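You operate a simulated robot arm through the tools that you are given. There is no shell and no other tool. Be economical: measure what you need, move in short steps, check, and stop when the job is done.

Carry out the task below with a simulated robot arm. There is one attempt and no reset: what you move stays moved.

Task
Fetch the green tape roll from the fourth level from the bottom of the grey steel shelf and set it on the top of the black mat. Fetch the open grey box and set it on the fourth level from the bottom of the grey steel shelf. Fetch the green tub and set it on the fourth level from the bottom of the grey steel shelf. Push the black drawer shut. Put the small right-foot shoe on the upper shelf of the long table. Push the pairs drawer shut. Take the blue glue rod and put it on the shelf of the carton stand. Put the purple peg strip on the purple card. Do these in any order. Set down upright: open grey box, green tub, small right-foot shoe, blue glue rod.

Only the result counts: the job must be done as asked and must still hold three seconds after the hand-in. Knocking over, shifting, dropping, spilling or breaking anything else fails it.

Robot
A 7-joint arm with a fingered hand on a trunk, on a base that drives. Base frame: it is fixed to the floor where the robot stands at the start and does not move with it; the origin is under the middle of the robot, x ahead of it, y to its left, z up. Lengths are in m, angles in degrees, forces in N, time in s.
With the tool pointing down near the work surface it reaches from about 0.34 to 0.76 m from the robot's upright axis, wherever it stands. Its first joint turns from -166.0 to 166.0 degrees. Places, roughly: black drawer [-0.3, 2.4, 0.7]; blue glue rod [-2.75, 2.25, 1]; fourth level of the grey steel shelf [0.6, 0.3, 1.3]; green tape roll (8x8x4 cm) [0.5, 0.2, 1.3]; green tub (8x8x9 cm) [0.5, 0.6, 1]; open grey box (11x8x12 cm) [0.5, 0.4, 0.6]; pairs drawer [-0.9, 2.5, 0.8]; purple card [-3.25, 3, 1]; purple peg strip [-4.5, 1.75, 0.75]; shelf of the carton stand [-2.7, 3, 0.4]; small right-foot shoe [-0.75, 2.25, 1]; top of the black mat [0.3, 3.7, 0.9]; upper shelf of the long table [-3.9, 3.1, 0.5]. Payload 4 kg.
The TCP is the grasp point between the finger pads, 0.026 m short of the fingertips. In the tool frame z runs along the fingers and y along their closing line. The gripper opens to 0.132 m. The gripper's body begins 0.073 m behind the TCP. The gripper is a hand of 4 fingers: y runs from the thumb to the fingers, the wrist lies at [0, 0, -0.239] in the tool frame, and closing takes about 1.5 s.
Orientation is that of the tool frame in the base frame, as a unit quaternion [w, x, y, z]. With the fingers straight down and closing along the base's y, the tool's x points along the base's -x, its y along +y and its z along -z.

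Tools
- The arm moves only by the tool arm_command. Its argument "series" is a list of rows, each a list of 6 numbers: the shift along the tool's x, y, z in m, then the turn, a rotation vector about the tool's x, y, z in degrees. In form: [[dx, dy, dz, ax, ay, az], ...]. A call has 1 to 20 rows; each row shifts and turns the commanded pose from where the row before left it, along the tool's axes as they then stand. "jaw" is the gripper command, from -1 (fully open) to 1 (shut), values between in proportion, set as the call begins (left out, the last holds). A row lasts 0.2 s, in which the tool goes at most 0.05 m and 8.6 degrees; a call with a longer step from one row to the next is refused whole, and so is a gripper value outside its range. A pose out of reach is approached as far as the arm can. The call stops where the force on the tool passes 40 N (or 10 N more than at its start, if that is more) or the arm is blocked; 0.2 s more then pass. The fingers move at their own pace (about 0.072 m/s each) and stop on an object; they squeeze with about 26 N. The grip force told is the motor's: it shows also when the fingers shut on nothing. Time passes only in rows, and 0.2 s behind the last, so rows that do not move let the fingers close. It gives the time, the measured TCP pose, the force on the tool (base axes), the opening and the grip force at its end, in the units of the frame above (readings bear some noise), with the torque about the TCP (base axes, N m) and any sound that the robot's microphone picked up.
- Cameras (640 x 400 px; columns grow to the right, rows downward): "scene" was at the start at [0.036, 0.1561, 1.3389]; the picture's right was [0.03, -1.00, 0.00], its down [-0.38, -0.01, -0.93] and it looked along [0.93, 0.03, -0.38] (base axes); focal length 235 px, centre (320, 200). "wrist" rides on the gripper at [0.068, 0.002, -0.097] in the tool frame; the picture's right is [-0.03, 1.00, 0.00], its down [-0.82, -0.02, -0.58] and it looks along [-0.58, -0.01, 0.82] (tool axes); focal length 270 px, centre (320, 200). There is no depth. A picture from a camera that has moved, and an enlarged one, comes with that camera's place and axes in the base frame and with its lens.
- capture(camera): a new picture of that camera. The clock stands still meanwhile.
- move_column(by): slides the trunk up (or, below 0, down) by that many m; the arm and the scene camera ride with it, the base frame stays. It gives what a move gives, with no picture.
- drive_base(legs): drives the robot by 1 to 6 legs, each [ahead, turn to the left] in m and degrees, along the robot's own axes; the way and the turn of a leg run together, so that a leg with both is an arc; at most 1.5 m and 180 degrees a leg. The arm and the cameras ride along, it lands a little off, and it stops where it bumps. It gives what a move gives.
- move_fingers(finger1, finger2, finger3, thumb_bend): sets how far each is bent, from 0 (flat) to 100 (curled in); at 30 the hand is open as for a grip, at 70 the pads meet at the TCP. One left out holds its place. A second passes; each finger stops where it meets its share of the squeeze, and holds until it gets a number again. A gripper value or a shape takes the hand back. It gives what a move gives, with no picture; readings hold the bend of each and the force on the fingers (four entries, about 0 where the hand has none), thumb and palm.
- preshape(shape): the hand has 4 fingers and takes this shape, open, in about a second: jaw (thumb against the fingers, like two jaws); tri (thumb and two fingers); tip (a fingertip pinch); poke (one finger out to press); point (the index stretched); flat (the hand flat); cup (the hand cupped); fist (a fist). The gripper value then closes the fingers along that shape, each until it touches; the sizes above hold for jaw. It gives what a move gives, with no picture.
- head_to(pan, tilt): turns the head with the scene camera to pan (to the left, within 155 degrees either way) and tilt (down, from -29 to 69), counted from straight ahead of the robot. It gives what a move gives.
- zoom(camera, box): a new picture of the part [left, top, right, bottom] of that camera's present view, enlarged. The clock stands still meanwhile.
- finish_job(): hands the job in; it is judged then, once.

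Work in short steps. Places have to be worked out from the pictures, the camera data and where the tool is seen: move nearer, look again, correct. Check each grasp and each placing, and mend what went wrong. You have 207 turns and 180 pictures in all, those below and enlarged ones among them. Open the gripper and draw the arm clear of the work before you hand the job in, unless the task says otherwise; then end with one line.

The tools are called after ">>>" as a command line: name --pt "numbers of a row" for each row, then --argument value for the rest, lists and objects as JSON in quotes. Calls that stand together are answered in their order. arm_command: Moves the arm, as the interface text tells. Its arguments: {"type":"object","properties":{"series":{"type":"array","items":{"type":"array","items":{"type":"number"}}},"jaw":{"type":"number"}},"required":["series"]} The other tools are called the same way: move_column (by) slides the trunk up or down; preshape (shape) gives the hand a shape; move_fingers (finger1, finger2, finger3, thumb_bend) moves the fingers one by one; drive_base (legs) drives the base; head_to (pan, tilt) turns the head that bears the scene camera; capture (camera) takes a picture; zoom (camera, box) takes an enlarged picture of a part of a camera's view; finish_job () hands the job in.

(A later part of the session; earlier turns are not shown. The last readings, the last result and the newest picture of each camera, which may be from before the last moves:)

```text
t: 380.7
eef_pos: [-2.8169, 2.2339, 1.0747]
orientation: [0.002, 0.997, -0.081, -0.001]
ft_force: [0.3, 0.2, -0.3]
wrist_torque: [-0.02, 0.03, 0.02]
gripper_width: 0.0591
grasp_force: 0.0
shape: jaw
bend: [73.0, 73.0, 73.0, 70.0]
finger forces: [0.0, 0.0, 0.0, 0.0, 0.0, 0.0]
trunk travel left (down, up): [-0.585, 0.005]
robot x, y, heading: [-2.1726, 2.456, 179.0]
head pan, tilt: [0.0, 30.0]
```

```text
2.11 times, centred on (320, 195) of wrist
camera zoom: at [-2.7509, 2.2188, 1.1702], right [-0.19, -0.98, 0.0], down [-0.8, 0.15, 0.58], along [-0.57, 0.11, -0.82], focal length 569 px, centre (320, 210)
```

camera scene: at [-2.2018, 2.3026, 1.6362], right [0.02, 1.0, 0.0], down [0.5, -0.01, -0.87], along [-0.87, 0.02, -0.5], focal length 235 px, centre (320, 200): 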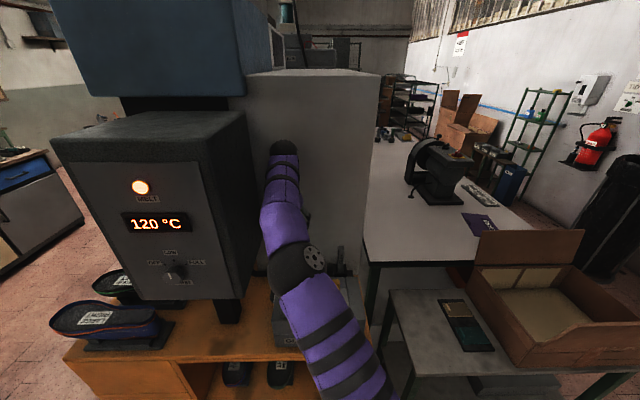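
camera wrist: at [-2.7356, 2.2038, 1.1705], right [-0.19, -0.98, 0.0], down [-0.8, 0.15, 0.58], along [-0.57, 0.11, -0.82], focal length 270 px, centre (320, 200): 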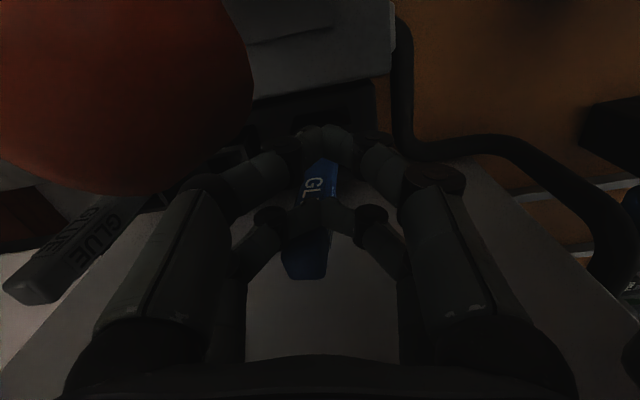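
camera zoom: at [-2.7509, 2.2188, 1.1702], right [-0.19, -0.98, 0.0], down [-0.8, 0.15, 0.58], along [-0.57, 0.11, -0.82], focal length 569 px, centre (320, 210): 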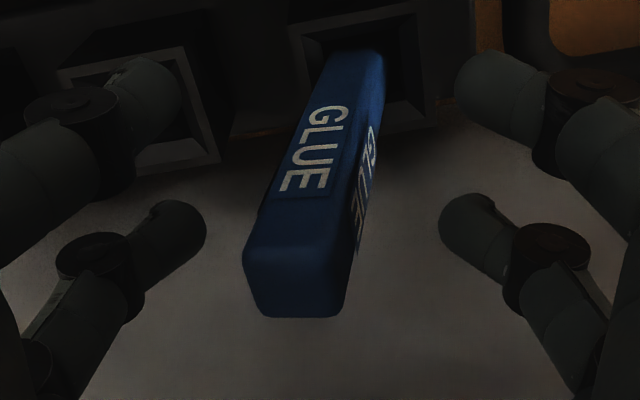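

By the occlusion geometry the f2/f3 pads sit right at the rod now (x≈-2.822). I close.

>>> arm_command --pt "0 0 0 0 0 0" --pt "0 0 0 0 0 0" --pt "0 0 0 0 0 0" --pt "0 0 0 0 0 0" --pt "0 0 0 0 0 0" --jaw 1

>>> zoom --camera "wrist" --box '[200, 100, 440, 290]'

```text
t: 381.9
eef_pos: [-2.8185, 2.2334, 1.073]
orientation: [0.0, 0.997, -0.081, -0.001]
ft_force: [-0.1, -0.9, -0.3]
wrist_torque: [-0.07, 0.02, 0.03]
gripper_width: 0.0001
grasp_force: 26.1
shape: jaw
bend: [61.0, 73.0, 72.0, 70.0]
finger forces: [0.1, 22.9, 22.2, 0.0, 0.1, 0.1]
trunk travel left (down, up): [-0.585, 0.005]
robot x, y, heading: [-2.1677, 2.4554, 179.1]
head pan, tilt: [0.0, 30.0]
```

```text
2.11 times, centred on (320, 195) of wrist
camera zoom: at [-2.7509, 2.2186, 1.1701], right [-0.19, -0.98, 0.0], down [-0.8, 0.15, 0.58], along [-0.57, 0.11, -0.82], focal length 569 px, centre (320, 210)
```

zoom: 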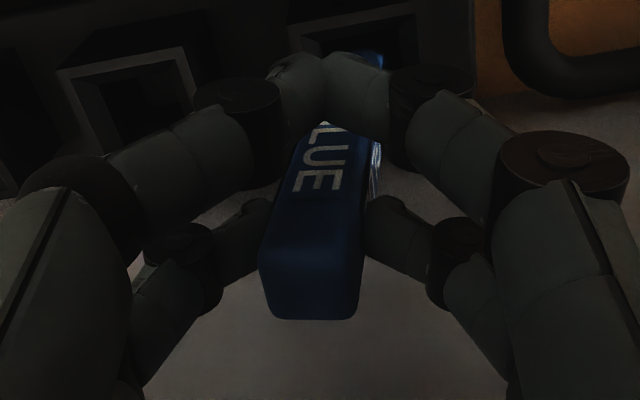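

f2/f3 grip the rod with ~22 N each. Lift straight up slowly.

>>> arm_command --pt "0 0 -0.02 0 0 0" --pt "0 0 -0.02 0 0 0" --pt "0 0 -0.02 0 0 0" --pt "0 0 -0.02 0 0 0" --pt "0 0 -0.02 0 0 0" --pt "0 0 -0.018 0 0 0" --pt "0 0 0 0 0 0"

>>> capture --camera "wrist"

>>> capture --camera "scene"

```text
t: 383.5
eef_pos: [-2.8182, 2.2335, 1.1932]
orientation: [0.001, 0.997, -0.083, -0.001]
ft_force: [-0.5, 0.3, -0.7]
wrist_torque: [-0.04, -0.02, 0.02]
gripper_width: 0.0001
grasp_force: 26.1
shape: jaw
bend: [61.0, 73.0, 73.0, 70.0]
finger forces: [0.0, 22.6, 22.7, 0.1, 0.0, 0.0]
trunk travel left (down, up): [-0.585, 0.005]
robot x, y, heading: [-2.1692, 2.4555, 179.1]
head pan, tilt: [0.0, 30.0]
```

```text
37 pictures are left
camera wrist: at [-2.7509, 2.219, 1.2892], right [-0.19, -0.98, 0.0], down [-0.8, 0.15, 0.58], along [-0.57, 0.11, -0.82], focal length 270 px, centre (320, 200)
```

wrist: 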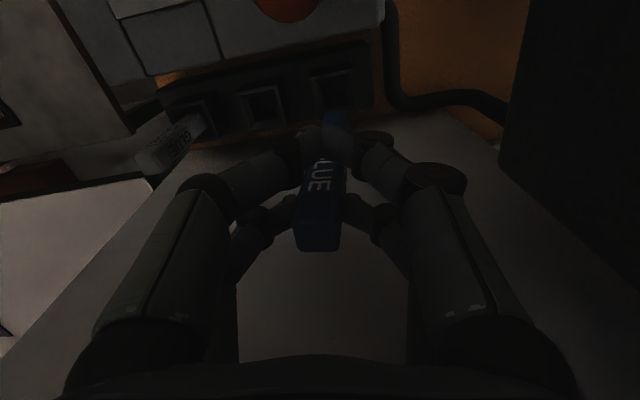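

```text
36 pictures are left
camera scene: at [-2.2008, 2.3027, 1.6363], right [0.02, 1.0, 0.0], down [0.5, -0.01, -0.87], along [-0.87, 0.02, -0.5], focal length 235 px, centre (320, 200)
```

scene: 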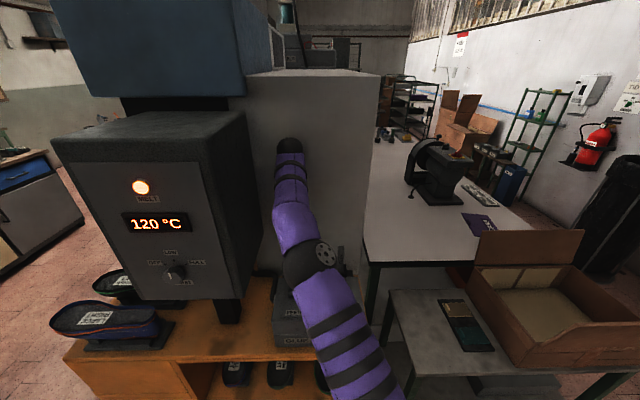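

Rod is out; I slide it +y between the lever and the yellow rod, then back the base away.

>>> arm_command --pt "-0.0033 -0.02 -0.007 0 0 0" --pt "-0.0033 -0.02 -0.007 0 0 0" --pt "-0.0033 -0.02 -0.004 0 0 0" --pt "0 0 0 0 0 0"

>>> drive_base --legs '[[-0.28, 0], [0, -90], [0.27, 0], [0, 90]]'

>>> head_to --pan 0 --tilt 45

>>> capture --camera "scene"

>>> capture --camera "wrist"

```text
t: 384.5
eef_pos: [-2.8183, 2.2934, 1.2094]
orientation: [0.001, 0.997, -0.081, -0.001]
ft_force: [0.0, -0.2, -0.5]
wrist_torque: [-0.02, 0.01, 0.02]
gripper_width: 0.0
grasp_force: 26.0
shape: jaw
bend: [61.0, 73.0, 73.0, 70.0]
finger forces: [0.0, 22.6, 22.7, 0.0, 0.1, 0.0]
trunk travel left (down, up): [-0.585, 0.005]
robot x, y, heading: [-2.1699, 2.4529, 179.0]
head pan, tilt: [0.0, 30.0]
```

```text
t: 396.4
eef_pos: [-2.5317, 2.5597, 1.2089]
orientation: [0.001, 0.997, -0.081, -0.001]
ft_force: [0.2, 0.1, -1.2]
wrist_torque: [-0.01, -0.04, 0.01]
gripper_width: 0.0
grasp_force: 25.9
shape: jaw
bend: [61.0, 73.0, 73.0, 70.0]
finger forces: [0.0, 23.4, 23.4, 0.0, 0.1, 0.0]
trunk travel left (down, up): [-0.585, 0.005]
robot x, y, heading: [-1.886, 2.7169, 179.2]
head pan, tilt: [0.0, 30.0]
```

```text
t: 397.2
eef_pos: [-2.5326, 2.5573, 1.2106]
orientation: [0.0, 0.997, -0.081, -0.001]
ft_force: [-0.2, -0.3, -0.7]
wrist_torque: [0.01, 0.01, 0.0]
gripper_width: 0.0
grasp_force: 26.0
shape: jaw
bend: [61.0, 73.0, 73.0, 70.0]
finger forces: [0.0, 23.4, 23.5, 0.0, 0.0, 0.0]
trunk travel left (down, up): [-0.585, 0.005]
robot x, y, heading: [-1.8865, 2.7197, 179.1]
head pan, tilt: [0.0, 45.0]
```

```text
35 pictures are left
camera scene: at [-1.9061, 2.5689, 1.6137], right [0.02, 1.0, 0.0], down [0.71, -0.01, -0.71], along [-0.71, 0.01, -0.71], focal length 235 px, centre (320, 200)
```

scene: 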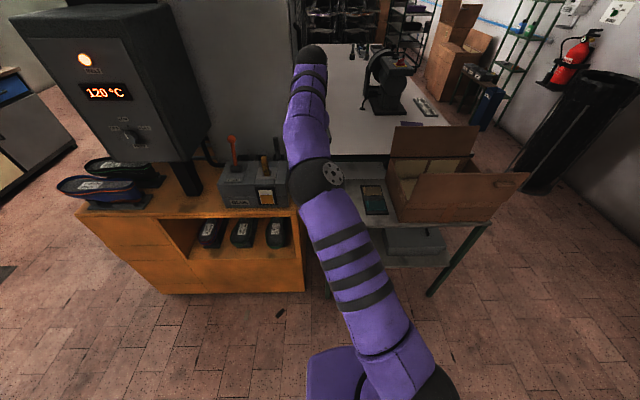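

```text
34 pictures are left
camera wrist: at [-2.4648, 2.5453, 1.3062], right [-0.19, -0.98, 0.0], down [-0.8, 0.15, 0.58], along [-0.57, 0.11, -0.82], focal length 270 px, centre (320, 200)
```

wrist: 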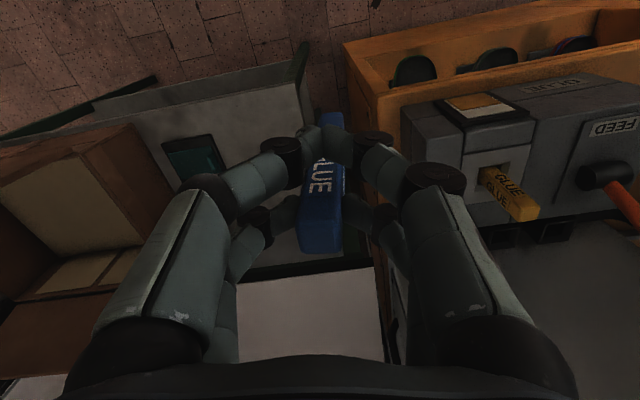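

Stand tabletop ≈0.75 m has free space near (-2.68, 2.70). Since the shelf is too low for a vertical hand, I'll stand the rod on the tabletop first and regrasp it horizontally. Move above that spot, correcting the ~5° lean.

>>> arm_command --pt "-0.0058 -0.0353 0 4.7 0 0" --pt "-0.0058 -0.0353 0 0 0 0" --pt "-0.0058 -0.0353 0 0 0 0" --pt "-0.0058 -0.0353 0 0 0 0" --pt "0 0 0 0 0 0"

>>> drive_base --legs '[[0.145, 0.8]]'

>>> move_column --by -0.26

>>> capture --camera "wrist"

>>> capture --camera "scene"

```text
t: 398.4
eef_pos: [-2.5317, 2.7036, 1.2196]
orientation: [-0.039, 0.996, -0.08, 0.002]
ft_force: [-0.1, 0.5, -1.1]
wrist_torque: [-0.02, 0.04, -0.01]
gripper_width: 0.0001
grasp_force: 26.1
shape: jaw
bend: [61.0, 73.0, 73.0, 70.0]
finger forces: [0.0, 23.4, 23.5, 0.0, 0.0, 0.1]
trunk travel left (down, up): [-0.585, 0.005]
robot x, y, heading: [-1.8841, 2.7188, 179.2]
head pan, tilt: [0.0, 45.0]
```

```text
t: 399.8
eef_pos: [-2.6774, 2.6941, 1.2187]
orientation: [-0.041, 0.996, -0.073, 0.003]
ft_force: [-1.4, -0.3, -0.2]
wrist_torque: [-0.03, -0.05, 0.0]
gripper_width: 0.0
grasp_force: 25.5
shape: jaw
bend: [61.0, 73.0, 73.0, 70.0]
finger forces: [0.0, 23.4, 23.4, 0.1, 0.0, 0.0]
trunk travel left (down, up): [-0.585, 0.005]
robot x, y, heading: [-2.0264, 2.7187, 180.1]
head pan, tilt: [0.0, 45.0]
```

```text
t: 402.4
eef_pos: [-2.6758, 2.6937, 0.9599]
orientation: [-0.04, 0.997, -0.073, 0.002]
ft_force: [0.4, 0.7, -1.1]
wrist_torque: [0.03, -0.03, -0.02]
gripper_width: 0.0
grasp_force: 25.8
shape: jaw
bend: [61.0, 73.0, 73.0, 70.0]
finger forces: [0.0, 23.4, 23.4, 0.0, 0.1, 0.0]
trunk travel left (down, up): [-0.325, 0.265]
robot x, y, heading: [-2.0357, 2.7196, 179.9]
head pan, tilt: [0.0, 45.0]
```

```text
33 pictures are left
camera wrist: at [-2.6102, 2.6741, 1.0556], right [-0.17, -0.98, -0.08], down [-0.81, 0.09, 0.58], along [-0.56, 0.16, -0.81], focal length 270 px, centre (320, 200)
```

wrist: 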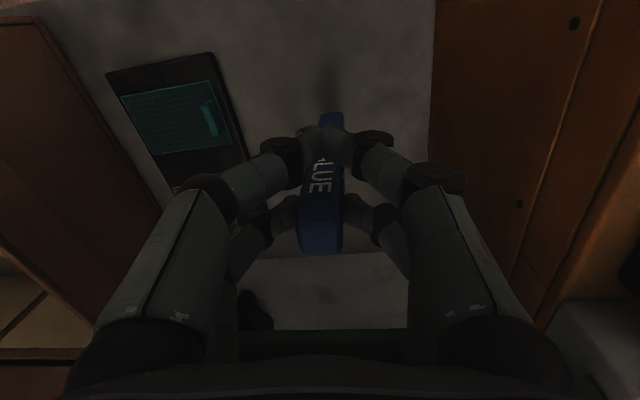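

```text
32 pictures are left
camera scene: at [-2.0485, 2.5699, 1.3537], right [0.0, 1.0, 0.0], down [0.71, 0.0, -0.71], along [-0.71, 0.0, -0.71], focal length 235 px, centre (320, 200)
```

scene: 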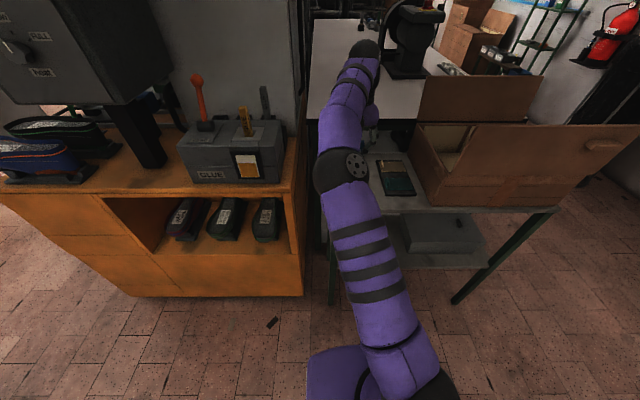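

Rod hangs vertical (≈1°). Lower by trunk 6 cm, then small steps until contact.

>>> move_column --by -0.065

>>> arm_command --pt "0 0 0.006 0 0 0" --pt "0 0 0.005 0 0 0" --pt "0 0 0 0 0 0"

>>> arm_command --pt "0 0 0.004 0 0 0" --pt "0 0 0.003 0 0 0" --pt "0 0 0 0 0 0"

>>> capture --camera "wrist"

```text
t: 403.5
eef_pos: [-2.6753, 2.6952, 0.8948]
orientation: [-0.041, 0.996, -0.074, 0.002]
ft_force: [1.0, 1.6, 17.3]
wrist_torque: [0.02, 0.3, -0.05]
gripper_width: 0.0
grasp_force: 26.0
shape: jaw
bend: [61.0, 75.0, 75.0, 70.0]
finger forces: [0.0, 23.8, 25.3, 0.0, 0.0, 0.0]
trunk travel left (down, up): [-0.26, 0.33]
robot x, y, heading: [-2.0286, 2.7223, 179.9]
head pan, tilt: [0.0, 45.0]
```

```text
t: 404.3
eef_pos: [-2.6751, 2.6949, 0.884]
orientation: [-0.041, 0.996, -0.074, 0.002]
ft_force: [-0.3, 0.8, 16.7]
wrist_torque: [0.01, 0.35, -0.05]
gripper_width: 0.0
grasp_force: 26.0
shape: jaw
bend: [61.0, 75.0, 75.0, 70.0]
finger forces: [0.1, 24.2, 25.1, 0.1, 0.0, 0.0]
trunk travel left (down, up): [-0.26, 0.33]
robot x, y, heading: [-2.0316, 2.7203, 179.7]
head pan, tilt: [0.0, 45.0]
```

```text
t: 405.1
eef_pos: [-2.6742, 2.6948, 0.8806]
orientation: [-0.041, 0.996, -0.074, 0.0]
ft_force: [-3.8, -1.6, 37.3]
wrist_torque: [0.0, 0.74, 0.02]
gripper_width: 0.0
grasp_force: 26.1
shape: jaw
bend: [61.0, 75.0, 76.0, 70.0]
finger forces: [0.1, 31.5, 29.2, 0.0, 0.0, 0.0]
trunk travel left (down, up): [-0.26, 0.33]
robot x, y, heading: [-2.0258, 2.7238, 180.1]
head pan, tilt: [0.0, 45.0]
```

```text
31 pictures are left
camera wrist: at [-2.608, 2.6756, 0.9752], right [-0.17, -0.98, -0.08], down [-0.81, 0.09, 0.58], along [-0.56, 0.16, -0.81], focal length 270 px, centre (320, 200)
```

wrist: 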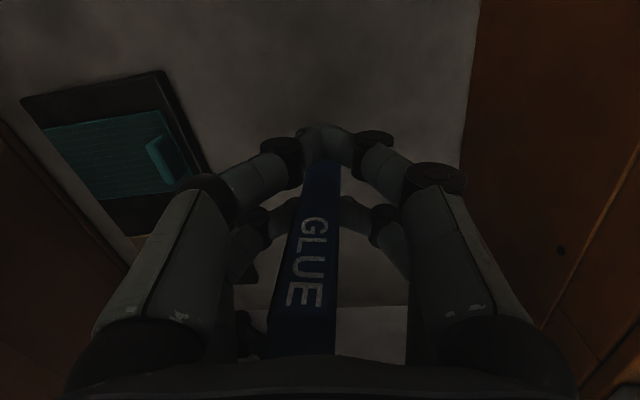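

The rod has reached the table (it slid up in the grip) and stands near vertical. I ease pressure then release.

>>> arm_command --pt "0 0 -0.003 0 0 0" --pt "0 0 -0.002 0 0 0" --pt "0 0 0 0 0 0"

>>> arm_command --pt "0 0 0 0 0 0" --pt "0 0 0 0 0 0" --pt "0 0 0 0 0 0" --pt "0 0 0 0 0 0" --pt "0 0 0 0 0 0" --jaw 0.1

>>> capture --camera "wrist"

```text
t: 405.9
eef_pos: [-2.675, 2.6959, 0.8808]
orientation: [-0.041, 0.996, -0.075, 0.003]
ft_force: [0.8, 1.7, 12.6]
wrist_torque: [0.06, 0.21, -0.02]
gripper_width: 0.0
grasp_force: 26.0
shape: jaw
bend: [61.0, 75.0, 75.0, 70.0]
finger forces: [0.0, 24.0, 25.1, 0.0, 0.0, 0.0]
trunk travel left (down, up): [-0.26, 0.33]
robot x, y, heading: [-2.0321, 2.7215, 179.9]
head pan, tilt: [0.0, 45.0]
```

```text
t: 407.1
eef_pos: [-2.6772, 2.6955, 0.8815]
orientation: [-0.04, 0.996, -0.073, 0.003]
ft_force: [0.1, 0.1, -0.2]
wrist_torque: [0.02, 0.02, 0.01]
gripper_width: 0.0589
grasp_force: 0.1
shape: jaw
bend: [73.0, 73.0, 73.0, 70.0]
finger forces: [0.1, 0.1, 0.0, 0.1, 0.0, 0.0]
trunk travel left (down, up): [-0.26, 0.33]
robot x, y, heading: [-2.026, 2.7194, 180.1]
head pan, tilt: [0.0, 45.0]
```

```text
30 pictures are left
camera wrist: at [-2.6102, 2.6753, 0.9776], right [-0.17, -0.98, -0.08], down [-0.81, 0.09, 0.58], along [-0.56, 0.16, -0.81], focal length 270 px, centre (320, 200)
```

wrist: 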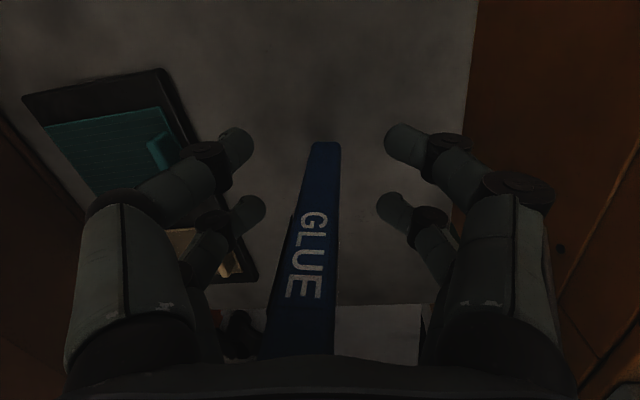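

The rod stands by itself on the stand top. I rise clear, back off, and pitch the tool to near-horizontal for the regrasp.

>>> move_column --by 0.14

>>> drive_base --legs '[[-0.22, 0]]'

>>> arm_command --pt "0 0 0 -4.6 0 0" --pt "0 0 0 0 0 -8.4" --pt "0 0 0 0 -7.56 0" --pt "0 0 0 0 -7.56 0" --pt "0 0 0 0 -7.56 0" --pt "0 0 0 0 -7.56 0" --pt "0 0 0 0 -7.56 0" --pt "0 0 0 0 -7.56 0" --pt "0 0 0 0 -7.56 0" --pt "0 0 0 0 -7.56 0" --pt "0 0 0 0 -7.56 0" --pt "0 0 0 0 0 0"

>>> capture --camera "scene"

```text
t: 408.7
eef_pos: [-2.6766, 2.695, 1.0214]
orientation: [-0.041, 0.997, -0.072, 0.003]
ft_force: [0.1, -0.2, -1.2]
wrist_torque: [0.02, 0.02, 0.02]
gripper_width: 0.0591
grasp_force: 0.1
shape: jaw
bend: [73.0, 73.0, 73.0, 70.0]
finger forces: [0.1, 0.0, 0.0, 0.1, 0.0, 0.0]
trunk travel left (down, up): [-0.4, 0.19]
robot x, y, heading: [-2.03, 2.7224, 179.9]
head pan, tilt: [0.0, 45.0]
```

```text
t: 410.4
eef_pos: [-2.4569, 2.6945, 1.0223]
orientation: [-0.041, 0.997, -0.072, 0.002]
ft_force: [-0.2, -0.6, 0.0]
wrist_torque: [0.04, 0.01, 0.01]
gripper_width: 0.0592
grasp_force: 0.0
shape: jaw
bend: [73.0, 73.0, 73.0, 70.0]
finger forces: [0.1, 0.0, 0.0, 0.1, 0.1, 0.0]
trunk travel left (down, up): [-0.4, 0.19]
robot x, y, heading: [-1.8087, 2.7204, -179.6]
head pan, tilt: [0.0, 45.0]
```

```text
t: 413.0
eef_pos: [-2.4569, 2.6941, 1.0221]
orientation: [0.001, 0.829, 0.002, -0.56]
ft_force: [-0.7, -1.1, 0.4]
wrist_torque: [0.01, 0.04, 0.0]
gripper_width: 0.0591
grasp_force: 0.0
shape: jaw
bend: [73.0, 73.0, 73.0, 70.0]
finger forces: [0.1, 0.0, 0.0, 0.0, 0.0, 0.0]
trunk travel left (down, up): [-0.4, 0.19]
robot x, y, heading: [-1.8105, 2.7213, -180.2]
head pan, tilt: [0.0, 45.0]
```

```text
29 pictures are left
camera scene: at [-1.8286, 2.5696, 1.4287], right [0.0, 1.0, 0.0], down [0.71, 0.0, -0.71], along [-0.71, 0.0, -0.71], focal length 235 px, centre (320, 200)
```

scene: 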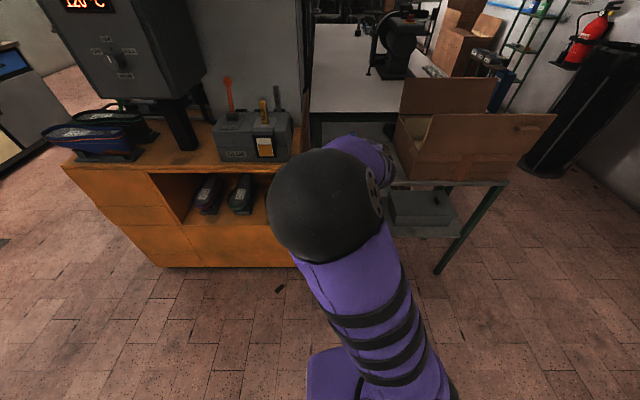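

Tool is pitched exactly 68°. I lower to rod mid-height and drive closer.

>>> move_column --by -0.15

>>> drive_base --legs '[[0.13, 0]]'

>>> capture --camera "wrist"

```text
t: 414.8
eef_pos: [-2.4569, 2.6939, 0.8716]
orientation: [-0.001, 0.829, 0.001, -0.56]
ft_force: [-0.7, -0.6, 0.9]
wrist_torque: [0.01, 0.06, 0.01]
gripper_width: 0.0595
grasp_force: 0.1
shape: jaw
bend: [73.0, 73.0, 73.0, 70.0]
finger forces: [0.0, 0.0, 0.0, 0.0, 0.0, 0.0]
trunk travel left (down, up): [-0.25, 0.34]
robot x, y, heading: [-1.8085, 2.7187, -179.9]
head pan, tilt: [0.0, 45.0]
```

```text
t: 416.0
eef_pos: [-2.5865, 2.6932, 0.8719]
orientation: [0.001, 0.828, 0.003, -0.56]
ft_force: [0.1, -0.9, -1.0]
wrist_torque: [0.02, 0.05, -0.03]
gripper_width: 0.0591
grasp_force: 0.1
shape: jaw
bend: [73.0, 73.0, 73.0, 70.0]
finger forces: [0.0, 0.0, 0.1, 0.0, 0.0, 0.1]
trunk travel left (down, up): [-0.25, 0.34]
robot x, y, heading: [-1.9434, 2.7205, -180.2]
head pan, tilt: [0.0, 45.0]
```

```text
28 pictures are left
camera wrist: at [-2.4716, 2.6907, 0.8442], right [-0.01, -1.0, 0.02], down [0.23, 0.02, 0.97], along [-0.97, 0.01, 0.23], focal length 270 px, centre (320, 200)
```

wrist: 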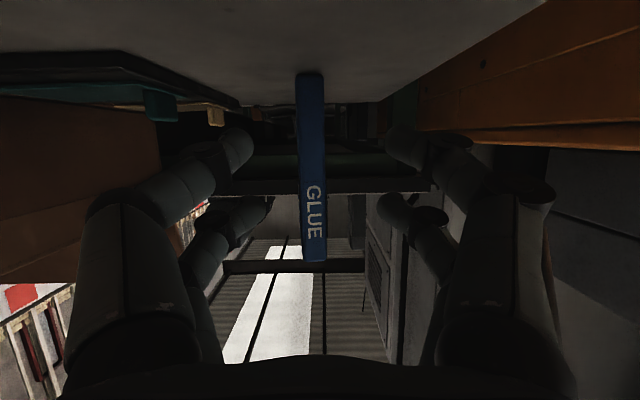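

Rod is upright at y≈2.699. I advance horizontally 9.5 cm and close.

>>> arm_command --pt "-0.0118 -0.002 0.0294 0 0 0" --pt "-0.0118 -0.002 0.0294 0 0 0" --pt "-0.0118 -0.002 0.0294 0 0 0" --pt "0 0 0 0 0 0"

>>> arm_command --pt "0 0 0 0 0 0" --pt "0 0 0 0 0 0" --pt "0 0 0 0 0 0" --pt "0 0 0 0 0 0" --pt "0 0 0 0 0 0" --jaw 1

>>> capture --camera "wrist"

```text
t: 417.0
eef_pos: [-2.6818, 2.6979, 0.8723]
orientation: [0.001, 0.828, 0.002, -0.56]
ft_force: [0.1, -0.5, 0.7]
wrist_torque: [-0.02, -0.01, 0.01]
gripper_width: 0.0589
grasp_force: 0.0
shape: jaw
bend: [73.0, 73.0, 73.0, 70.0]
finger forces: [0.1, 0.0, 0.0, 0.0, 0.0, 0.0]
trunk travel left (down, up): [-0.25, 0.34]
robot x, y, heading: [-1.9417, 2.7229, -180.0]
head pan, tilt: [0.0, 45.0]
```

```text
t: 418.2
eef_pos: [-2.6816, 2.6988, 0.8718]
orientation: [0.001, 0.829, 0.002, -0.56]
ft_force: [1.0, -0.3, 2.1]
wrist_torque: [0.04, -0.03, 0.02]
gripper_width: 0.0133
grasp_force: 25.9
shape: jaw
bend: [73.0, 74.0, 74.0, 71.0]
finger forces: [24.2, 0.0, 0.1, 0.1, 24.9, 0.0]
trunk travel left (down, up): [-0.25, 0.34]
robot x, y, heading: [-1.9398, 2.7231, -180.0]
head pan, tilt: [0.0, 45.0]
```

```text
27 pictures are left
camera wrist: at [-2.5664, 2.6965, 0.8448], right [-0.01, -1.0, 0.02], down [0.23, 0.02, 0.97], along [-0.97, 0.01, 0.23], focal length 270 px, centre (320, 200)
```

wrist: 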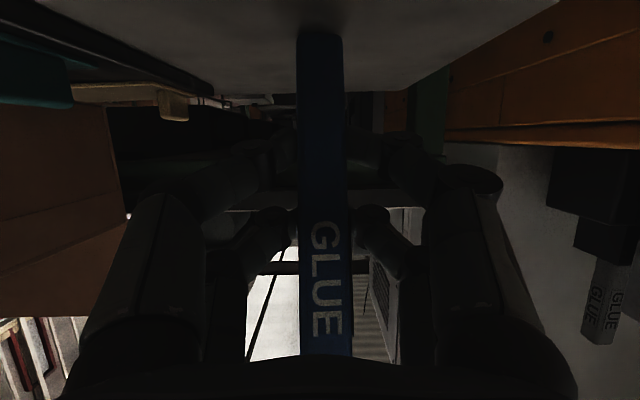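

Gripped by finger 1 and thumb, rod vertical. Lift, back off, and lower in front of the stand.

>>> move_column --by 0.05

>>> drive_base --legs '[[-0.26, 0]]'

>>> move_column --by -0.3

>>> arm_command --pt "0.0209 -0.025 0.0084 0 0 0" --pt "0.0209 -0.025 0.0084 0 0 0" --pt "0.0209 -0.025 0.0084 0 0 0" --pt "0.0209 -0.025 0.0084 0 0 0" --pt "0 0 0 0 0 0"

>>> head_to --pan -5 --tilt 35

>>> capture --camera "wrist"

>>> capture --camera "scene"

```text
t: 419.2
eef_pos: [-2.6817, 2.6984, 0.9222]
orientation: [0.0, 0.829, 0.001, -0.56]
ft_force: [0.6, -0.9, -0.5]
wrist_torque: [-0.05, 0.02, -0.02]
gripper_width: 0.0137
grasp_force: 26.0
shape: jaw
bend: [73.0, 74.0, 74.0, 71.0]
finger forces: [24.2, 0.0, 0.0, 0.0, 24.6, 0.1]
trunk travel left (down, up): [-0.3, 0.29]
robot x, y, heading: [-1.9401, 2.7216, -179.8]
head pan, tilt: [0.0, 45.0]
```

```text
t: 421.0
eef_pos: [-2.4204, 2.7006, 0.9238]
orientation: [0.0, 0.829, 0.001, -0.56]
ft_force: [-0.5, -0.8, -1.0]
wrist_torque: [0.0, 0.03, 0.01]
gripper_width: 0.0134
grasp_force: 26.1
shape: jaw
bend: [73.0, 74.0, 74.0, 71.0]
finger forces: [24.3, 0.0, 0.1, 0.1, 24.5, 0.0]
trunk travel left (down, up): [-0.3, 0.29]
robot x, y, heading: [-1.6811, 2.7231, -179.6]
head pan, tilt: [0.0, 45.0]
```

```text
t: 424.0
eef_pos: [-2.4216, 2.7006, 0.6227]
orientation: [0.001, 0.829, 0.002, -0.56]
ft_force: [-0.1, 1.2, 0.0]
wrist_torque: [-0.02, -0.03, 0.0]
gripper_width: 0.0135
grasp_force: 25.6
shape: jaw
bend: [73.0, 74.0, 74.0, 71.0]
finger forces: [24.3, 0.0, 0.1, 0.0, 24.5, 0.0]
trunk travel left (down, up): [0.0, 0.59]
robot x, y, heading: [-1.6786, 2.7239, -179.8]
head pan, tilt: [0.0, 45.0]
```

```text
t: 425.2
eef_pos: [-2.4215, 2.8004, 0.5316]
orientation: [0.001, 0.828, 0.002, -0.561]
ft_force: [-0.2, 0.1, -0.7]
wrist_torque: [-0.01, 0.03, -0.02]
gripper_width: 0.0135
grasp_force: 25.9
shape: jaw
bend: [73.0, 74.0, 74.0, 71.0]
finger forces: [24.3, 0.1, 0.0, 0.0, 24.5, 0.1]
trunk travel left (down, up): [0.0, 0.59]
robot x, y, heading: [-1.6772, 2.7183, -179.7]
head pan, tilt: [0.0, 45.0]
```

```text
t: 425.9
eef_pos: [-2.4217, 2.7998, 0.533]
orientation: [0.0, 0.828, 0.001, -0.56]
ft_force: [-0.3, -0.6, -0.3]
wrist_torque: [0.02, 0.02, -0.03]
gripper_width: 0.0133
grasp_force: 27.0
shape: jaw
bend: [73.0, 74.0, 74.0, 71.0]
finger forces: [24.3, 0.0, 0.0, 0.1, 24.5, 0.1]
trunk travel left (down, up): [0.0, 0.59]
robot x, y, heading: [-1.6779, 2.7231, -180.0]
head pan, tilt: [-5.0, 35.0]
```

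```text
26 pictures are left
camera wrist: at [-2.307, 2.7982, 0.5048], right [-0.01, -1.0, 0.02], down [0.23, 0.02, 0.97], along [-0.97, 0.01, 0.23], focal length 270 px, centre (320, 200)
```

wrist: 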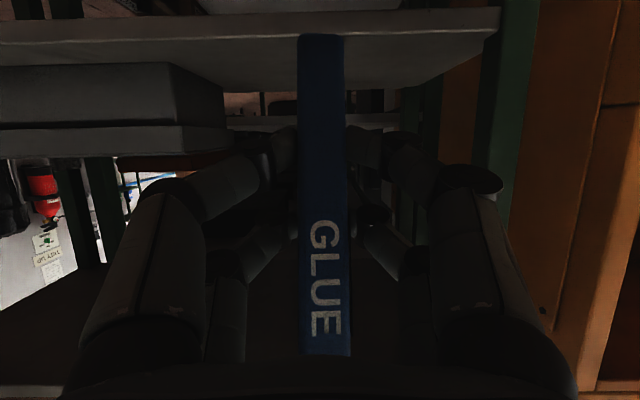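

```text
25 pictures are left
camera scene: at [-1.705, 2.5778, 1.0434], right [0.09, 1.0, 0.0], down [0.57, -0.05, -0.82], along [-0.82, 0.07, -0.57], focal length 235 px, centre (320, 200)
```

scene: 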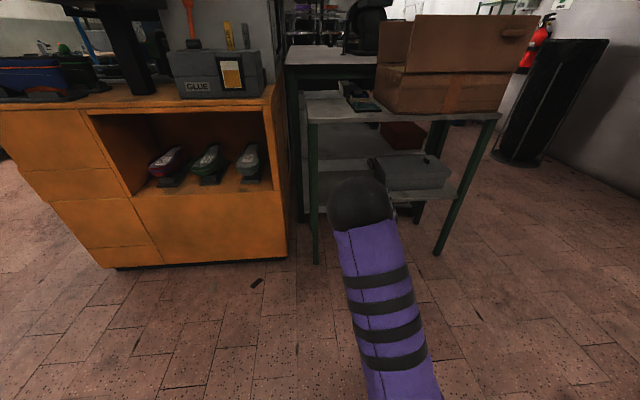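

Shelf top ≈0.426 at x≤-2.56; free span y 2.645–2.968, rod base ≈0.46. I drive straight in 0.24 m.

>>> drive_base --legs '[[0.24, 0]]'

>>> capture --camera "wrist"

```text
t: 427.7
eef_pos: [-2.6649, 2.8013, 0.5324]
orientation: [-0.001, 0.828, 0.0, -0.56]
ft_force: [0.3, -0.7, 0.3]
wrist_torque: [0.03, -0.04, -0.01]
gripper_width: 0.0134
grasp_force: 26.5
shape: jaw
bend: [73.0, 74.0, 74.0, 71.0]
finger forces: [24.3, 0.1, 0.1, 0.0, 24.5, 0.0]
trunk travel left (down, up): [0.0, 0.59]
robot x, y, heading: [-1.9224, 2.7254, 180.2]
head pan, tilt: [-5.0, 35.0]
```

```text
24 pictures are left
camera wrist: at [-2.5492, 2.7987, 0.5048], right [-0.01, -1.0, 0.02], down [0.23, 0.02, 0.97], along [-0.97, 0.01, 0.23], focal length 270 px, centre (320, 200)
```

wrist: 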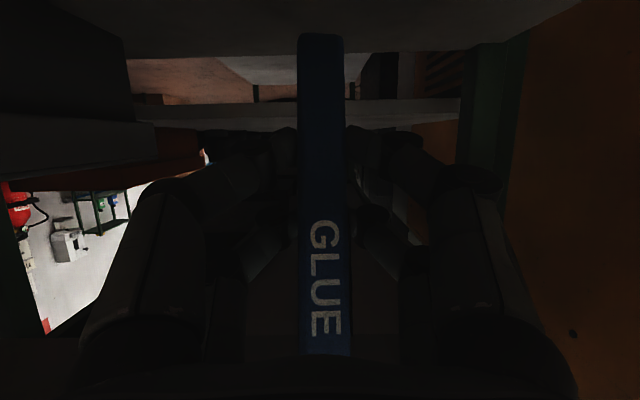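

Lower gently: 2 cm first, then 4 mm steps until contact.

>>> arm_command --pt "0.0093 0 0.0037 0 0 0" --pt "0.0093 0 0.0037 0 0 0" --pt "0 0 0 0 0 0"

>>> arm_command --pt "0.0037 0 0.0015 0 0 0" --pt "0.0037 0 0.0015 0 0 0" --pt "0 0 0 0 0 0"

>>> arm_command --pt "0.0028 0 0.0011 0 0 0" --pt "0.0028 0 0.0011 0 0 0" --pt "0 0 0 0 0 0"

```text
t: 428.5
eef_pos: [-2.6653, 2.8014, 0.5128]
orientation: [-0.001, 0.828, 0.001, -0.56]
ft_force: [0.2, 0.0, -0.8]
wrist_torque: [-0.02, 0.0, -0.03]
gripper_width: 0.0135
grasp_force: 26.4
shape: jaw
bend: [73.0, 74.0, 74.0, 71.0]
finger forces: [24.3, 0.0, 0.0, 0.0, 24.5, 0.0]
trunk travel left (down, up): [0.0, 0.59]
robot x, y, heading: [-1.9207, 2.7187, 180.2]
head pan, tilt: [-5.0, 35.0]
```

```text
t: 429.3
eef_pos: [-2.6643, 2.8002, 0.5038]
orientation: [0.0, 0.828, 0.001, -0.56]
ft_force: [-0.5, 0.5, -1.3]
wrist_torque: [0.02, -0.01, -0.03]
gripper_width: 0.0131
grasp_force: 26.2
shape: jaw
bend: [73.0, 74.0, 74.0, 71.0]
finger forces: [24.3, 0.0, 0.0, 0.1, 24.5, 0.0]
trunk travel left (down, up): [0.0, 0.59]
robot x, y, heading: [-1.9231, 2.7201, 179.9]
head pan, tilt: [-5.0, 35.0]
```

```text
t: 430.1
eef_pos: [-2.6645, 2.8001, 0.4983]
orientation: [0.0, 0.828, 0.001, -0.56]
ft_force: [-0.6, 0.7, -0.2]
wrist_torque: [0.04, 0.03, -0.02]
gripper_width: 0.0132
grasp_force: 25.7
shape: jaw
bend: [73.0, 74.0, 74.0, 71.0]
finger forces: [24.3, 0.0, 0.0, 0.0, 24.5, 0.0]
trunk travel left (down, up): [0.0, 0.59]
robot x, y, heading: [-1.9201, 2.7237, 180.0]
head pan, tilt: [-5.0, 35.0]
```

>>> arm_command --pt "0.0028 0 0.0011 0 0 0" --pt "0.0028 0 0.0011 0 0 0" --pt "0 0 0 0 0 0"

>>> arm_command --pt "0.0023 0 0.0009 0 0 0" --pt "0.0023 0 0.0009 0 0 0" --pt "0 0 0 0 0 0"

>>> arm_command --pt "0.0023 0 0.0009 0 0 0" --pt "0 0 0 0 0 0"

>>> capture --camera "wrist"

```text
t: 430.9
eef_pos: [-2.663, 2.801, 0.4926]
orientation: [0.0, 0.829, 0.0, -0.56]
ft_force: [0.2, 0.6, 1.0]
wrist_torque: [0.0, 0.01, 0.02]
gripper_width: 0.0134
grasp_force: 25.5
shape: jaw
bend: [73.0, 74.0, 74.0, 71.0]
finger forces: [24.3, 0.1, 0.0, 0.0, 24.6, 0.1]
trunk travel left (down, up): [0.0, 0.59]
robot x, y, heading: [-1.9232, 2.7257, 179.7]
head pan, tilt: [-5.0, 35.0]
```

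```text
t: 431.7
eef_pos: [-2.6645, 2.7998, 0.4919]
orientation: [0.001, 0.827, 0.001, -0.563]
ft_force: [3.0, -2.6, 17.8]
wrist_torque: [-0.03, 0.09, 0.0]
gripper_width: 0.0136
grasp_force: 25.5
shape: jaw
bend: [73.0, 74.0, 74.0, 71.0]
finger forces: [26.2, 0.0, 0.0, 0.0, 25.6, 0.0]
trunk travel left (down, up): [0.0, 0.59]
robot x, y, heading: [-1.921, 2.7234, 180.1]
head pan, tilt: [-5.0, 35.0]
```

```text
t: 432.3
eef_pos: [-2.6637, 2.8001, 0.4893]
orientation: [0.0, 0.826, 0.001, -0.564]
ft_force: [4.7, -5.6, 29.8]
wrist_torque: [-0.14, 0.18, 0.03]
gripper_width: 0.0133
grasp_force: 26.6
shape: jaw
bend: [73.0, 74.0, 74.0, 71.0]
finger forces: [29.2, 0.0, 0.1, 0.0, 26.2, 0.0]
trunk travel left (down, up): [0.0, 0.59]
robot x, y, heading: [-1.9239, 2.725, -180.1]
head pan, tilt: [-5.0, 35.0]
```

```text
23 pictures are left
camera wrist: at [-2.5493, 2.7981, 0.4611], right [-0.01, -1.0, 0.02], down [0.24, 0.02, 0.97], along [-0.97, 0.01, 0.24], focal length 270 px, centre (320, 200)
```

wrist: 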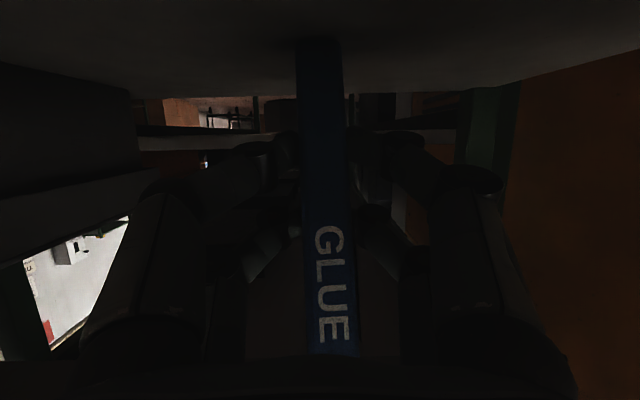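

Contact made. Ease 2 mm, then release.

>>> arm_command --pt "-0.0025 0 -0.001 0 0 0" --pt "0 0 0 0 0 0"

>>> arm_command --pt "0 0 0 0 0 0" --pt "0 0 0 0 0 0" --pt "0 0 0 0 0 0" --pt "0 0 0 0 0 0" --pt "0 0 0 0 0 0" --jaw 0

>>> capture --camera "wrist"

```text
t: 432.9
eef_pos: [-2.6636, 2.7995, 0.4899]
orientation: [0.001, 0.827, 0.002, -0.562]
ft_force: [3.8, -5.7, 24.5]
wrist_torque: [-0.16, 0.14, 0.02]
gripper_width: 0.0134
grasp_force: 26.1
shape: jaw
bend: [73.0, 74.0, 74.0, 71.0]
finger forces: [29.5, 0.0, 0.1, 0.1, 25.4, 0.0]
trunk travel left (down, up): [0.0, 0.59]
robot x, y, heading: [-1.9236, 2.7213, -180.1]
head pan, tilt: [-5.0, 35.0]
```

```text
t: 434.1
eef_pos: [-2.6637, 2.8006, 0.4877]
orientation: [-0.001, 0.829, 0.0, -0.559]
ft_force: [0.1, 0.4, 0.1]
wrist_torque: [-0.02, 0.02, 0.0]
gripper_width: 0.0654
grasp_force: 0.1
shape: jaw
bend: [73.0, 73.0, 73.0, 70.0]
finger forces: [0.0, 0.0, 0.0, 0.1, 0.0, 0.1]
trunk travel left (down, up): [0.0, 0.59]
robot x, y, heading: [-1.9216, 2.7217, -180.1]
head pan, tilt: [-5.0, 35.0]
```

```text
22 pictures are left
camera wrist: at [-2.5486, 2.7986, 0.46], right [-0.01, -1.0, 0.02], down [0.23, 0.02, 0.97], along [-0.97, 0.01, 0.23], focal length 270 px, centre (320, 200)
```

wrist: 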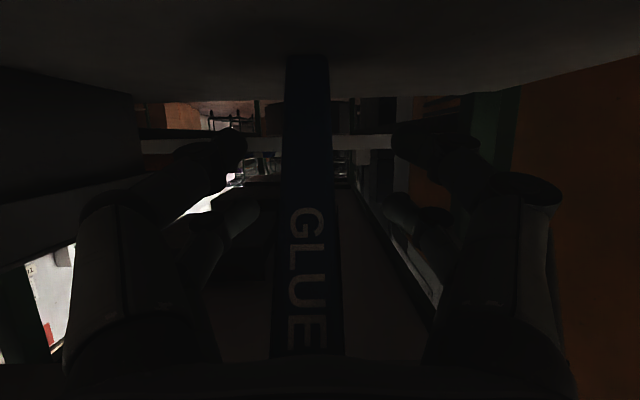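

The rod is leaning toward the hand (base slid back). I re-grip it as it is to right it.

>>> arm_command --pt "0 0 0 0 0 0" --pt "0 0 0 0 0 0" --pt "0 0 0 0 0 0" --pt "0 0 0 0 0 0" --pt "0 0 0 0 0 0" --jaw 1

>>> arm_command --pt "-0.0139 0 -0.0056 0 0 0" --pt "-0.0139 0 -0.0056 0 0 0" --pt "0 0 0 0 0 0"

>>> capture --camera "wrist"

```text
t: 435.3
eef_pos: [-2.6648, 2.8022, 0.4875]
orientation: [0.0, 0.829, 0.001, -0.56]
ft_force: [-1.3, 0.2, -1.0]
wrist_torque: [-0.02, 0.0, -0.01]
gripper_width: 0.0057
grasp_force: 26.0
shape: jaw
bend: [72.0, 61.0, 61.0, 70.0]
finger forces: [22.9, 0.1, 0.1, 0.0, 23.0, 0.7]
trunk travel left (down, up): [0.0, 0.59]
robot x, y, heading: [-1.9229, 2.7243, -180.0]
head pan, tilt: [-5.0, 35.0]
```

```text
t: 436.1
eef_pos: [-2.6637, 2.8005, 0.5179]
orientation: [0.0, 0.829, 0.001, -0.56]
ft_force: [1.0, 0.3, -0.1]
wrist_torque: [-0.02, -0.01, -0.02]
gripper_width: 0.0057
grasp_force: 26.1
shape: jaw
bend: [72.0, 61.0, 61.0, 70.0]
finger forces: [22.8, 0.0, 0.0, 0.0, 23.1, 0.6]
trunk travel left (down, up): [0.0, 0.59]
robot x, y, heading: [-1.9222, 2.721, -180.2]
head pan, tilt: [-5.0, 35.0]
```

```text
21 pictures are left
camera wrist: at [-2.549, 2.7983, 0.4909], right [-0.01, -1.0, 0.02], down [0.23, 0.02, 0.97], along [-0.97, 0.01, 0.23], focal length 270 px, centre (320, 200)
```

wrist: 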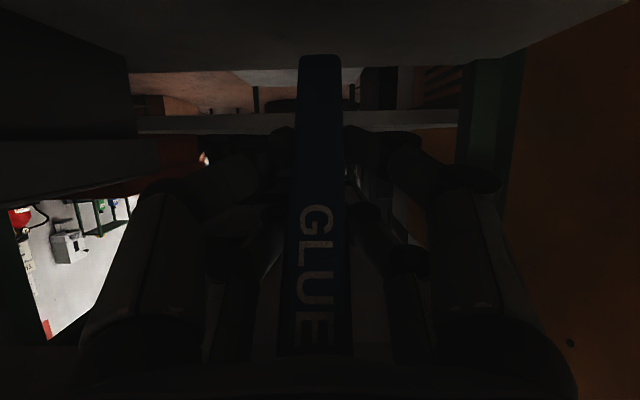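

The rod leans ~35–40° in the grip. I back out of the stand and rotate the tool to make the rod vertical, then inspect.

>>> drive_base --legs '[[-0.24, 0]]'

>>> arm_command --pt "0 0 0 0 7 0" --pt "0 0 0 0 7 0" --pt "0 0 0 0 7 0" --pt "0 0 0 0 7 0" --pt "0 0 0 0 7 0" --pt "0 0 0 0 0 0"

>>> capture --camera "wrist"

>>> zoom --camera "scene" --box '[250, 100, 490, 280]'

```text
t: 437.9
eef_pos: [-2.4238, 2.7994, 0.5177]
orientation: [0.0, 0.829, 0.001, -0.56]
ft_force: [0.7, -0.5, -1.0]
wrist_torque: [0.01, 0.01, 0.06]
gripper_width: 0.0059
grasp_force: 26.3
shape: jaw
bend: [72.0, 61.0, 61.0, 70.0]
finger forces: [22.9, 0.0, 0.0, 0.0, 23.0, 0.6]
trunk travel left (down, up): [0.0, 0.59]
robot x, y, heading: [-1.6801, 2.7231, 179.9]
head pan, tilt: [-5.0, 35.0]
```

```text
t: 439.3
eef_pos: [-2.4236, 2.7969, 0.515]
orientation: [0.008, 0.95, 0.004, -0.312]
ft_force: [-0.1, 0.6, -1.1]
wrist_torque: [0.01, 0.03, -0.02]
gripper_width: 0.0057
grasp_force: 26.3
shape: jaw
bend: [72.0, 61.0, 61.0, 70.0]
finger forces: [22.7, 0.0, 0.0, 0.1, 22.9, 0.3]
out of reach, approached as far as the arm can: row 3
trunk travel left (down, up): [0.0, 0.59]
robot x, y, heading: [-1.6798, 2.7211, 179.9]
head pan, tilt: [-5.0, 35.0]
```

```text
20 pictures are left
camera wrist: at [-2.3115, 2.7967, 0.551], right [-0.01, -1.0, 0.03], down [-0.31, 0.03, 0.95], along [-0.95, 0.0, -0.31], focal length 270 px, centre (320, 200)
```

wrist: 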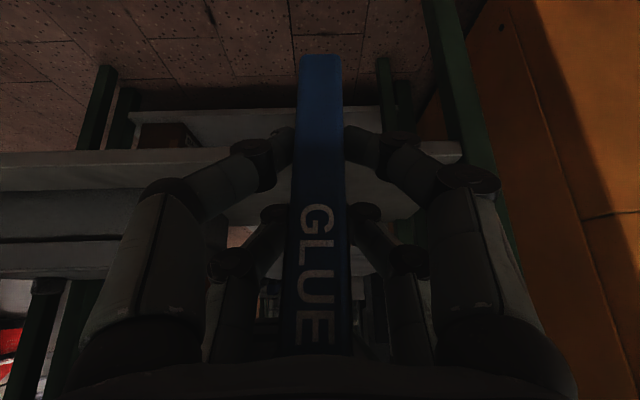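

```text
2.22 times, centred on (370, 190) of scene
camera zoom: at [-1.7069, 2.5777, 1.0435], right [0.09, 1.0, 0.0], down [0.57, -0.05, -0.82], along [-0.82, 0.07, -0.57], focal length 522 px, centre (209, 222)
```

zoom: 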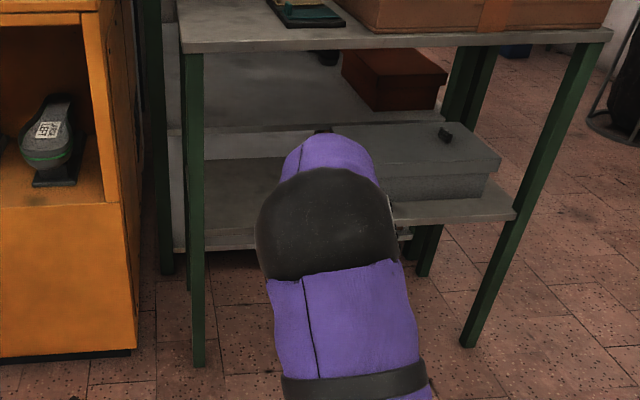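

From the perspective ratio the rod still leans ≈8° toward the robot. I correct by 8°, raise 1.5 cm and check in the same view.

>>> arm_command --pt "0 0 0 0 4 0" --pt "0 0 0 0 4 0" --pt "-0.0071 0 -0.0132 0 0 0" --pt "0 0 0 0 0 0"

>>> drive_base --legs '[[0.21, 0]]'

>>> zoom --camera "wrist" --box '[180, 20, 480, 380]'

```text
t: 440.3
eef_pos: [-2.4239, 2.7966, 0.5298]
orientation: [0.007, 0.969, 0.005, -0.245]
ft_force: [0.2, -0.4, -0.1]
wrist_torque: [-0.01, 0.02, 0.01]
gripper_width: 0.0058
grasp_force: 25.7
shape: jaw
bend: [72.0, 61.0, 61.0, 70.0]
finger forces: [22.7, 0.0, 0.0, 0.0, 22.9, 0.2]
trunk travel left (down, up): [0.0, 0.59]
robot x, y, heading: [-1.6861, 2.7225, 180.2]
head pan, tilt: [-5.0, 35.0]
```

```text
t: 441.9
eef_pos: [-2.6352, 2.7967, 0.5293]
orientation: [0.007, 0.969, 0.006, -0.246]
ft_force: [0.3, 0.2, -1.3]
wrist_torque: [-0.01, 0.02, 0.03]
gripper_width: 0.006
grasp_force: 26.6
shape: jaw
bend: [72.0, 61.0, 61.0, 70.0]
finger forces: [22.8, 0.0, 0.0, 0.0, 22.9, 0.3]
trunk travel left (down, up): [0.0, 0.59]
robot x, y, heading: [-1.8938, 2.7215, -179.9]
head pan, tilt: [-5.0, 35.0]
```

```text
1.11 times, centred on (330, 200) of wrist
camera zoom: at [-2.5291, 2.7958, 0.5814], right [-0.01, -1.0, 0.02], down [-0.44, 0.02, 0.9], along [-0.9, 0.0, -0.44], focal length 300 px, centre (309, 200)
```

zoom: 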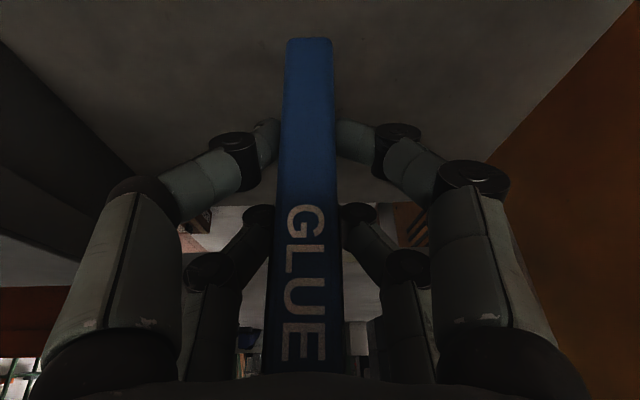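

Rod is now within a few degrees of vertical. Lower toward the shelf with finer steps and light contact.

>>> arm_command --pt "0.0048 0 0.0088 0 0 0" --pt "0.0048 0 0.0088 0 0 0" --pt "0 0 0 0 0 0"

>>> arm_command --pt "0.0019 0 0.0035 0 0 0" --pt "0.0014 0 0.0026 0 0 0" --pt "0 0 0 0 0 0"

>>> arm_command --pt "0.0014 0 0.0026 0 0 0" --pt "0 0 0 0 0 0"

>>> arm_command --pt "0.0012 0 0.0022 0 0 0" --pt "0 0 0 0 0 0"

```text
t: 442.8
eef_pos: [-2.6342, 2.7948, 0.5084]
orientation: [0.007, 0.969, 0.006, -0.246]
ft_force: [0.2, -0.1, -0.7]
wrist_torque: [0.03, 0.0, -0.02]
gripper_width: 0.0057
grasp_force: 25.4
shape: jaw
bend: [72.0, 61.0, 61.0, 70.0]
finger forces: [22.9, 0.0, 0.1, 0.1, 22.8, 0.3]
trunk travel left (down, up): [0.0, 0.59]
robot x, y, heading: [-1.8935, 2.7194, -179.6]
head pan, tilt: [-5.0, 35.0]
```

```text
t: 443.6
eef_pos: [-2.6354, 2.7946, 0.501]
orientation: [0.007, 0.969, 0.005, -0.246]
ft_force: [-0.1, -0.8, 0.1]
wrist_torque: [0.02, 0.01, 0.03]
gripper_width: 0.0059
grasp_force: 25.9
shape: jaw
bend: [72.0, 61.0, 61.0, 70.0]
finger forces: [22.8, 0.0, 0.0, 0.1, 22.7, 0.3]
trunk travel left (down, up): [0.0, 0.59]
robot x, y, heading: [-1.8973, 2.7186, -179.7]
head pan, tilt: [-5.0, 35.0]
```

```text
t: 444.1
eef_pos: [-2.6346, 2.7939, 0.499]
orientation: [0.006, 0.969, 0.006, -0.246]
ft_force: [1.0, 0.4, -1.1]
wrist_torque: [-0.01, 0.04, 0.01]
gripper_width: 0.0057
grasp_force: 26.3
shape: jaw
bend: [72.0, 61.0, 61.0, 70.0]
finger forces: [22.7, 0.1, 0.0, 0.0, 22.7, 0.1]
trunk travel left (down, up): [0.0, 0.59]
robot x, y, heading: [-1.8932, 2.7224, -179.9]
head pan, tilt: [-5.0, 35.0]
```

```text
t: 444.8
eef_pos: [-2.6342, 2.7956, 0.4958]
orientation: [0.007, 0.969, 0.006, -0.245]
ft_force: [-0.3, 0.0, -0.7]
wrist_torque: [0.02, 0.01, 0.03]
gripper_width: 0.0059
grasp_force: 26.2
shape: jaw
bend: [72.0, 61.0, 61.0, 70.0]
finger forces: [22.8, 0.0, 0.0, 0.1, 22.8, 0.2]
trunk travel left (down, up): [0.0, 0.59]
robot x, y, heading: [-1.8912, 2.7222, -179.9]
head pan, tilt: [-5.0, 35.0]
```

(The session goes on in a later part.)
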